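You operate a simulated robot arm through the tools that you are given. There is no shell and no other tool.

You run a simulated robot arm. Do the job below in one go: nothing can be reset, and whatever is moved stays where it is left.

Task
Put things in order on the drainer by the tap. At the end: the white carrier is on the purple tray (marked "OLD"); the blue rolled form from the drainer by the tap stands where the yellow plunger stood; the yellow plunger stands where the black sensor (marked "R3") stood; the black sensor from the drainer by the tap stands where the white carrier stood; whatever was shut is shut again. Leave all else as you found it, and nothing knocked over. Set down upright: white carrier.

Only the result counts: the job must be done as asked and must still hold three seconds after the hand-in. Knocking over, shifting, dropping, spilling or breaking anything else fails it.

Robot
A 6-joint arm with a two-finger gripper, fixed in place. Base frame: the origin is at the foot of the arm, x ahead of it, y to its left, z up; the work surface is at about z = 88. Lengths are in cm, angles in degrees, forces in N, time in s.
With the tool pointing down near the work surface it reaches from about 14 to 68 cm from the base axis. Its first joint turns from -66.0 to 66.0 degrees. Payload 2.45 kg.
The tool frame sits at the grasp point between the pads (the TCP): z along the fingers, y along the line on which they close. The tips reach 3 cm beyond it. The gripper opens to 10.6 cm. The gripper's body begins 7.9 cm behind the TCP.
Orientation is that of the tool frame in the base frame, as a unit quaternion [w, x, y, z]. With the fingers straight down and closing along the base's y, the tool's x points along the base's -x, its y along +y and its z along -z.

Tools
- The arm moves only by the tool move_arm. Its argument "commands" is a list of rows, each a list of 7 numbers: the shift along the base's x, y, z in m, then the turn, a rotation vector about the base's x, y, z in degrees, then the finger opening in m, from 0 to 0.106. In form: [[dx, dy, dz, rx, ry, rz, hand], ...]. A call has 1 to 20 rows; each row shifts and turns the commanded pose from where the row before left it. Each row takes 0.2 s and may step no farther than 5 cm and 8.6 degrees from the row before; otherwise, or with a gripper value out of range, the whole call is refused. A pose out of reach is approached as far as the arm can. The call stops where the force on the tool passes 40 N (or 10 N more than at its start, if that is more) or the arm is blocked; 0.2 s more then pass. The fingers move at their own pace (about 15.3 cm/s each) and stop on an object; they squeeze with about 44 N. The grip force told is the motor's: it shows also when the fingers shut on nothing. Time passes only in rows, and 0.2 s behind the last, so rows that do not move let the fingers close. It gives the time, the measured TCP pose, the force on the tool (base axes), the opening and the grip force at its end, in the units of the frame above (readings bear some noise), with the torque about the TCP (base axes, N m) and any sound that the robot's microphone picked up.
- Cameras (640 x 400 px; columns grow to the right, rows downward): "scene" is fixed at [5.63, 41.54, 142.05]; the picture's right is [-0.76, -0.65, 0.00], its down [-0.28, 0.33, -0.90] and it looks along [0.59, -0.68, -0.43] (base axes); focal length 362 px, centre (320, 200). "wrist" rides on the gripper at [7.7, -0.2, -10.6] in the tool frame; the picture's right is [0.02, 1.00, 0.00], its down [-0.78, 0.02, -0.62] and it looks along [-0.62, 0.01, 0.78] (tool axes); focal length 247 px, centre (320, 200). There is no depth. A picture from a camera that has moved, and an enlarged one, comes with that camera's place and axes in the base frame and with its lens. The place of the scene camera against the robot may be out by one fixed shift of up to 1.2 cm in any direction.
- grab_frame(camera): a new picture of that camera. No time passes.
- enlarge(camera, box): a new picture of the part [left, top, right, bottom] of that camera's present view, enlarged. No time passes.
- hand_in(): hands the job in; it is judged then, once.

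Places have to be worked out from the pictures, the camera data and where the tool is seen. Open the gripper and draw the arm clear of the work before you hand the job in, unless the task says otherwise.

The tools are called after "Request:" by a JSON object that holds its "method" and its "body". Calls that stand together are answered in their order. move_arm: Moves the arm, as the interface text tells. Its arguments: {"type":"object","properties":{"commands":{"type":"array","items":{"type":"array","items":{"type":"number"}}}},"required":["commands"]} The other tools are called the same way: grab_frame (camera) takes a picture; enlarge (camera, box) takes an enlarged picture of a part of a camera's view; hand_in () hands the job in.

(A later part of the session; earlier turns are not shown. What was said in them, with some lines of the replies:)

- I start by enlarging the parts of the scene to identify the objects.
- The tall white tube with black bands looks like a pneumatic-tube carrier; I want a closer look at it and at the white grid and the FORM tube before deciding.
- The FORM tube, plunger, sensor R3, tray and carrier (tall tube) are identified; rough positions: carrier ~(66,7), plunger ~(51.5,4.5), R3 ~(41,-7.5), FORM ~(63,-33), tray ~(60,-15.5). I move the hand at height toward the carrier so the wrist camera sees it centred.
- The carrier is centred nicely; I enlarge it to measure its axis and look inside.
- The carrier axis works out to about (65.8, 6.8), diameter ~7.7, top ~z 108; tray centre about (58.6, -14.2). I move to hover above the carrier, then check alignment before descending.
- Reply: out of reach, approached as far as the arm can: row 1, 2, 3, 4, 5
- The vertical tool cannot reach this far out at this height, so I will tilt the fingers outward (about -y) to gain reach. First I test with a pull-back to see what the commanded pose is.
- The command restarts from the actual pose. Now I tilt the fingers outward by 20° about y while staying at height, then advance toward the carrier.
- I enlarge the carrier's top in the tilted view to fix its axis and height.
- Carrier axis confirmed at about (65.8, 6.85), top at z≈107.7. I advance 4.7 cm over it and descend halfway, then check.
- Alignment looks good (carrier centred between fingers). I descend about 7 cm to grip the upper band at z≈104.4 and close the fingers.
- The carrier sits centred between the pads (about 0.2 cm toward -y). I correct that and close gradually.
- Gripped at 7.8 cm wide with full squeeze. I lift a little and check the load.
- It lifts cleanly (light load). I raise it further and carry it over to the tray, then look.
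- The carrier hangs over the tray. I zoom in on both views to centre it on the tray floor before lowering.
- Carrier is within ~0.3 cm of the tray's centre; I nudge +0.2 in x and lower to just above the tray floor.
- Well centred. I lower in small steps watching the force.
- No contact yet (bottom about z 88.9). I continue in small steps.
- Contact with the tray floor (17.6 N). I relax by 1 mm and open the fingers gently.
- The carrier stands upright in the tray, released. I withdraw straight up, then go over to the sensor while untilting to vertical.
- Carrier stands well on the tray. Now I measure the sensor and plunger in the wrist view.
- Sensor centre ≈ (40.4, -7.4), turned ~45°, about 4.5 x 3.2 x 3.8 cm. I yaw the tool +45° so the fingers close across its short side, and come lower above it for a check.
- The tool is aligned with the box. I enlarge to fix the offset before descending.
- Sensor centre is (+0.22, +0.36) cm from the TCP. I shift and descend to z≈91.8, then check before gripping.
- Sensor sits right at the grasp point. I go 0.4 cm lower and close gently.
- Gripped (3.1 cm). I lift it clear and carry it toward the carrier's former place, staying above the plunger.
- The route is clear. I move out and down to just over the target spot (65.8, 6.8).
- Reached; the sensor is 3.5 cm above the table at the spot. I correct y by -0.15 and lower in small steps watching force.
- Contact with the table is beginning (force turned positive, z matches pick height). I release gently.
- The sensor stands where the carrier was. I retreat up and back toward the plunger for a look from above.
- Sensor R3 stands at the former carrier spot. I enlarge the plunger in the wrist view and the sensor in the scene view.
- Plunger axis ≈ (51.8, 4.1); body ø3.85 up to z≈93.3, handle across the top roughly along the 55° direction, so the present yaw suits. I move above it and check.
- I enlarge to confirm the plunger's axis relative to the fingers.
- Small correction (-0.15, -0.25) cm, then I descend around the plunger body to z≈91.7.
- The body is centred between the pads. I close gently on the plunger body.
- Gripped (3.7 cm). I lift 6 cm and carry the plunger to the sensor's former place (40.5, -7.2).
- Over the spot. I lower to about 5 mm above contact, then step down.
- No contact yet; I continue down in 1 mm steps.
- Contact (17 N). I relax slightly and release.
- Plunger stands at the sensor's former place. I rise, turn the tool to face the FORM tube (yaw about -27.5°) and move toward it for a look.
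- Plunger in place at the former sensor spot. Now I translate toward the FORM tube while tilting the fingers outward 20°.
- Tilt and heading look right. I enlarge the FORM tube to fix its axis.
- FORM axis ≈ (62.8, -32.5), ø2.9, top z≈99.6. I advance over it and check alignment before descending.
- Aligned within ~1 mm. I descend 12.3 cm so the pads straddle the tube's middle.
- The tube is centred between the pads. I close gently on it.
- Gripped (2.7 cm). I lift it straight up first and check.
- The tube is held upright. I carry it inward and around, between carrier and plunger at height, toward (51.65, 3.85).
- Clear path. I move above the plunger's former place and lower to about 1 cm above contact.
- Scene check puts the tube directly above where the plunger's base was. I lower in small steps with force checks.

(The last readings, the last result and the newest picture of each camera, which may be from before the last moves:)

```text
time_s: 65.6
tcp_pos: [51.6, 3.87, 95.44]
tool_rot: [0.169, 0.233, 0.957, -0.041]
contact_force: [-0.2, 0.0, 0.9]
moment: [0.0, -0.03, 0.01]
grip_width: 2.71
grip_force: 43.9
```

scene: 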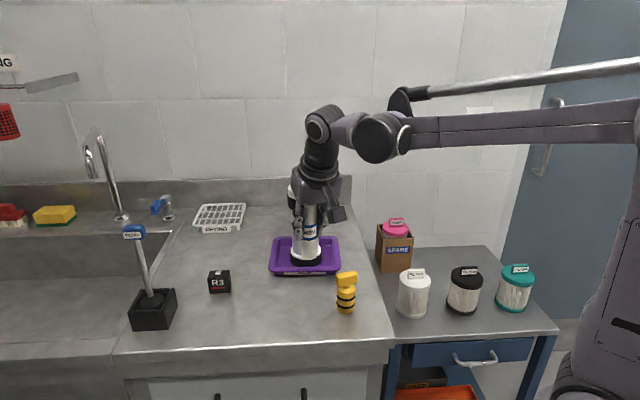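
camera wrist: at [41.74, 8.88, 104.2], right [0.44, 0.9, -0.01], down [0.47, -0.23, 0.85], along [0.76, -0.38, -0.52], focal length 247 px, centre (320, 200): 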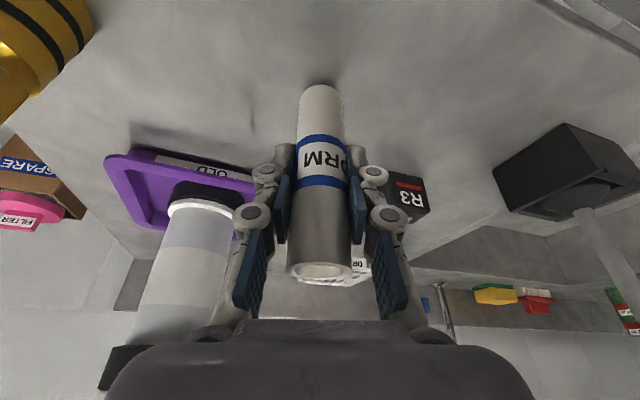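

Request:
{"method": "move_arm", "body": {"commands": [[0, 0, -0.001, 0, 0, 0, 0.02], [0, 0, 0, 0, 0, 0, 0.02]]}}

Request:
{"method": "enlarge", "body": {"camera": "scene", "box": [240, 260, 310, 330]}}

```text
time_s: 66.2
tcp_pos: [51.55, 3.78, 95.25]
tool_rot: [0.17, 0.233, 0.957, -0.042]
contact_force: [-1.4, -0.9, 9.9]
moment: [-0.05, 0.04, 0.01]
grip_width: 2.7
grip_force: 44.5
```

```text
5.71 times, centred on (275, 295) of scene
camera zoom: at [5.61, 41.54, 142.05], right [-0.76, -0.65, 0.0], down [-0.28, 0.33, -0.9], along [0.59, -0.68, -0.43], focal length 2067 px, centre (577, -343)
```

zoom: 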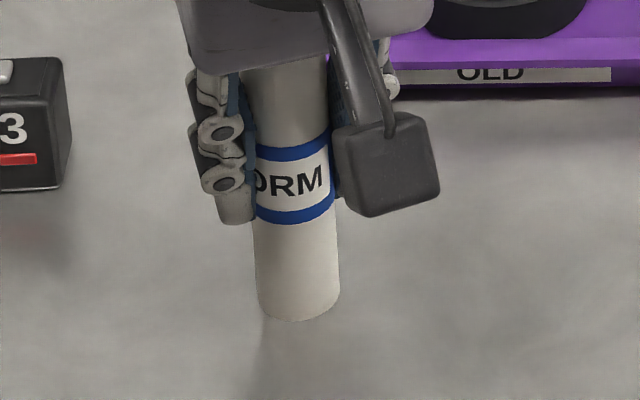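

Contact (10 N) at the expected height. I relax a touch and open gradually.

Request:
{"method": "move_arm", "body": {"commands": [[0, 0, 0.0004, 0, 0, 0, 0.02], [0, 0, 0, 0, 0, 0, 0.027], [0, 0, 0, 0, 0, 0, 0.031], [0, 0, 0, 0, 0, 0, 0.04], [0, 0, 0, 0, 0, 0, 0.06], [0, 0, 0, 0, 0, 0, 0.085], [0, 0, 0, 0, 0, 0, 0.1], [0, 0, 0, 0, 0, 0, 0.1]]}}

Request:
{"method": "grab_frame", "body": {"camera": "wrist"}}

Request:
{"method": "enlarge", "body": {"camera": "scene", "box": [200, 210, 350, 330]}}

```text
time_s: 68.0
tcp_pos: [51.39, 3.93, 95.19]
tool_rot: [0.169, 0.234, 0.957, -0.041]
contact_force: [0.3, -0.8, -0.4]
moment: [0.03, 0.03, -0.02]
grip_width: 10.01
grip_force: 0.1
```

```text
taken
camera wrist: at [41.79, 8.77, 102.55], right [0.44, 0.9, -0.01], down [0.47, -0.23, 0.85], along [0.76, -0.38, -0.52], focal length 247 px, centre (320, 200)
```

wrist: 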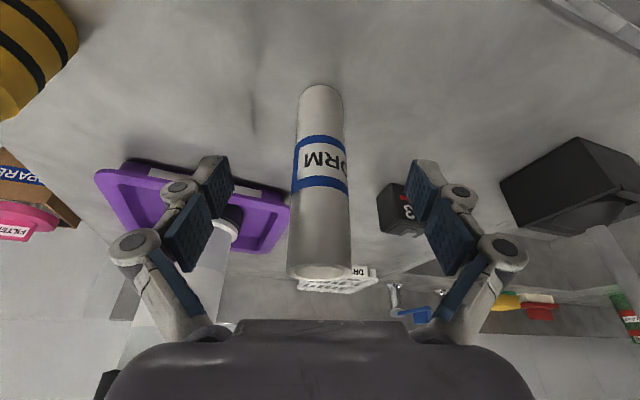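

```text
3.33 times, centred on (275, 270) of scene
camera zoom: at [5.63, 41.54, 142.05], right [-0.76, -0.65, 0.0], down [-0.28, 0.33, -0.9], along [0.59, -0.68, -0.43], focal length 1206 px, centre (470, -33)
```

zoom: 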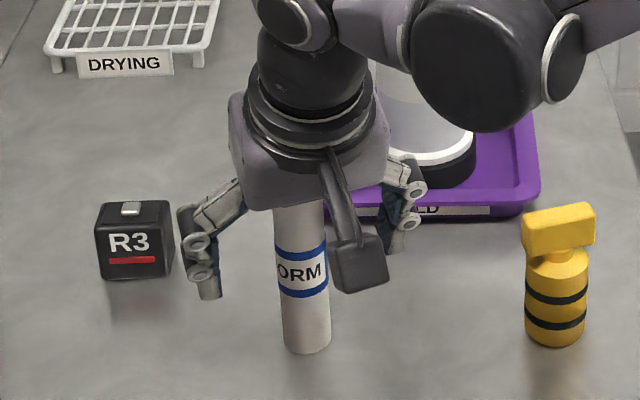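

The tube stands on its own. I withdraw straight up, then back away and level the tool.

Request:
{"method": "move_arm", "body": {"commands": [[0, 0, 0.015, 0, 0, 0, 0.1], [0, 0, 0.025, 0, 0, 0, 0.1], [0, 0, 0.03, 0, 0, 0, 0.1], [0, 0, 0.03, 0, 0, 0, 0.1], [0, 0, 0.03, 0, 0, 0, 0.1], [-0.02, -0.01, 0.02, 0, 0, 0, 0.1], [-0.03, -0.02, 0.02, 3.23, 6.21, 0, 0.1], [-0.03, -0.02, 0.01, 3.23, 6.21, 0, 0.1], [-0.03, -0.02, 0, 2.77, 5.32, 0, 0.1], [-0.03, -0.02, 0, 0, 0, 7, 0.1], [0, -0.02, 0, 0, 0, 7, 0.1], [0, 0, 0, 0, 0, 7, 0.1], [0, 0, 0, 0, 0, 6.5, 0.1], [0, 0, 0, 0, 0, 0, 0.1], [0, 0, 0, 0, 0, 0, 0.1]]}}

Request:
{"method": "grab_frame", "body": {"camera": "wrist"}}

Request:
{"method": "grab_frame", "body": {"camera": "scene"}}

```text
time_s: 71.2
tcp_pos: [37.63, -7.21, 113.23]
tool_rot: [0.002, -0.001, 1.0, 0.001]
contact_force: [-0.3, -0.2, 0.5]
moment: [-0.01, -0.01, -0.01]
grip_width: 9.98
grip_force: 0.1
```

```text
taken
camera wrist: at [29.81, -7.34, 123.87], right [-0.02, 1.0, 0.0], down [0.78, 0.02, 0.62], along [0.62, 0.02, -0.78], focal length 247 px, centre (320, 200)
```

wrist: 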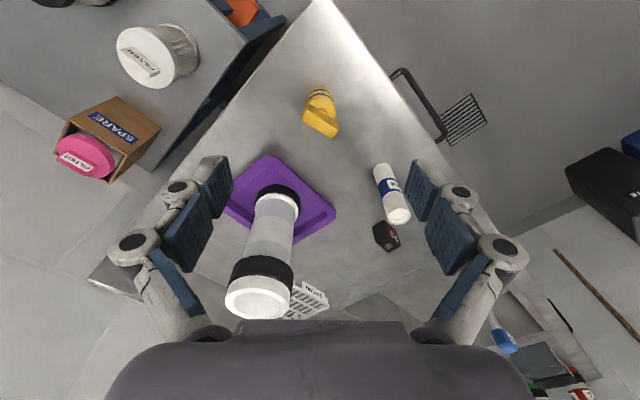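

```text
taken
```

scene: 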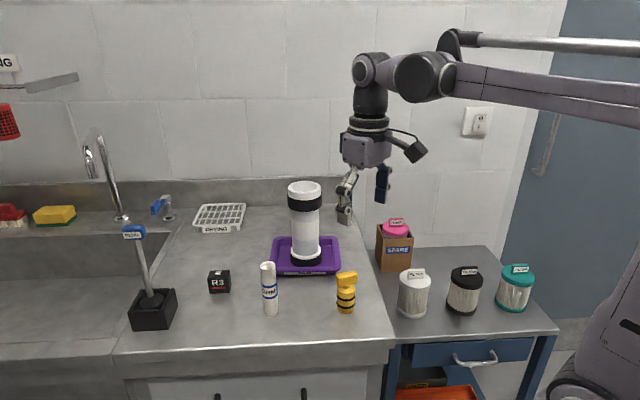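

Everything stands as wanted. I draw the arm up to its starting area, fully open, and do a final close check.

Request:
{"method": "move_arm", "body": {"commands": [[0, -0.02, 0.025, 0, 0, 0, 0.106], [0, -0.02, 0.025, 0, 0, 0, 0.106], [-0.01, -0.02, 0.02, 0, 0, 0, 0.106], [0, 0, 0, 0, 0, 0, 0.106], [0, 0, 0, 0, 0, 0, 0.106], [0, 0, 0, 0, 0, 0, 0.106]]}}

Request:
{"method": "enlarge", "body": {"camera": "scene", "box": [180, 170, 380, 330]}}

Request:
{"method": "grab_frame", "body": {"camera": "wrist"}}

Request:
{"method": "grab_frame", "body": {"camera": "scene"}}

```text
time_s: 72.6
tcp_pos: [36.45, -13.24, 120.23]
tool_rot: [0.001, -0.001, 1.0, 0.001]
contact_force: [0.7, 0.1, 0.4]
moment: [0.0, -0.01, 0.02]
grip_width: 10.6
grip_force: 0.1
```

```text
2.50 times, centred on (280, 250) of scene
camera zoom: at [5.63, 41.54, 142.05], right [-0.76, -0.65, 0.0], down [-0.28, 0.33, -0.9], along [0.59, -0.68, -0.43], focal length 904 px, centre (420, 75)
```

zoom: 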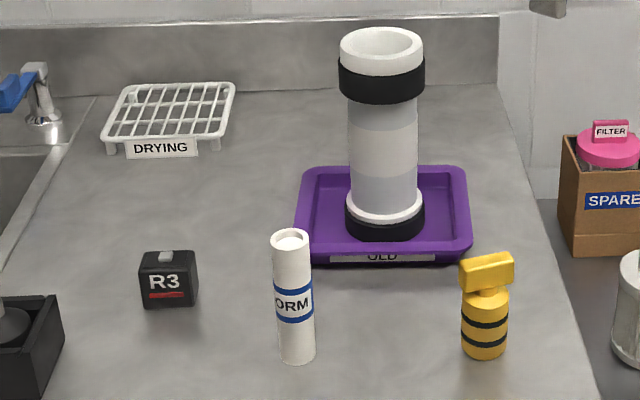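

```text
taken
camera wrist: at [28.81, -13.34, 130.82], right [-0.02, 1.0, 0.0], down [0.78, 0.02, 0.62], along [0.62, 0.01, -0.78], focal length 247 px, centre (320, 200)
```

wrist: 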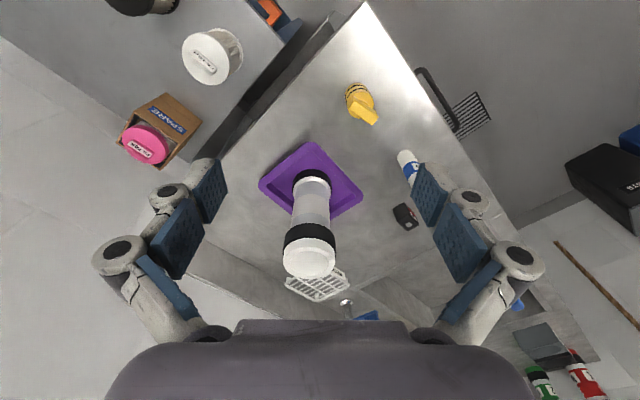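

```text
taken
```

scene: 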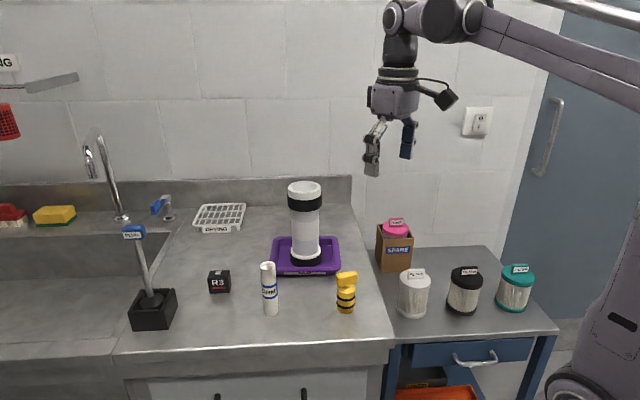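

The final pictures show the carrier upright on the OLD tray. The FORM tube stands at the plunger's old spot, the plunger at the sensor's and the sensor at the carrier's. Everything else looks untouched, and the arm is clear and open, so I hand in.

Request:
{"method": "hand_in", "body": {}}

```text
The job is handed in.
```

I finished the rearrangement and handed the job in; no verdict came back. The last pictures, taken just before the hand-in, show everything standing:

- **White carrier:** upright in the middle of the purple "OLD" tray. I took the tall white tube with black bands to be the carrier.
- **Black sensor "R3":** where the carrier stood.
- **Yellow plunger:** where the sensor stood.
- **Blue rolled form:** where the plunger stood. I took this to be the white tube marked "FORM" with blue bands.

By my measurements each item landed within about half a centimetre of its spot. I opened nothing, so there was nothing to shut again. The pictures show nothing else moved or knocked over. The gripper is open and the arm is back near its starting position.
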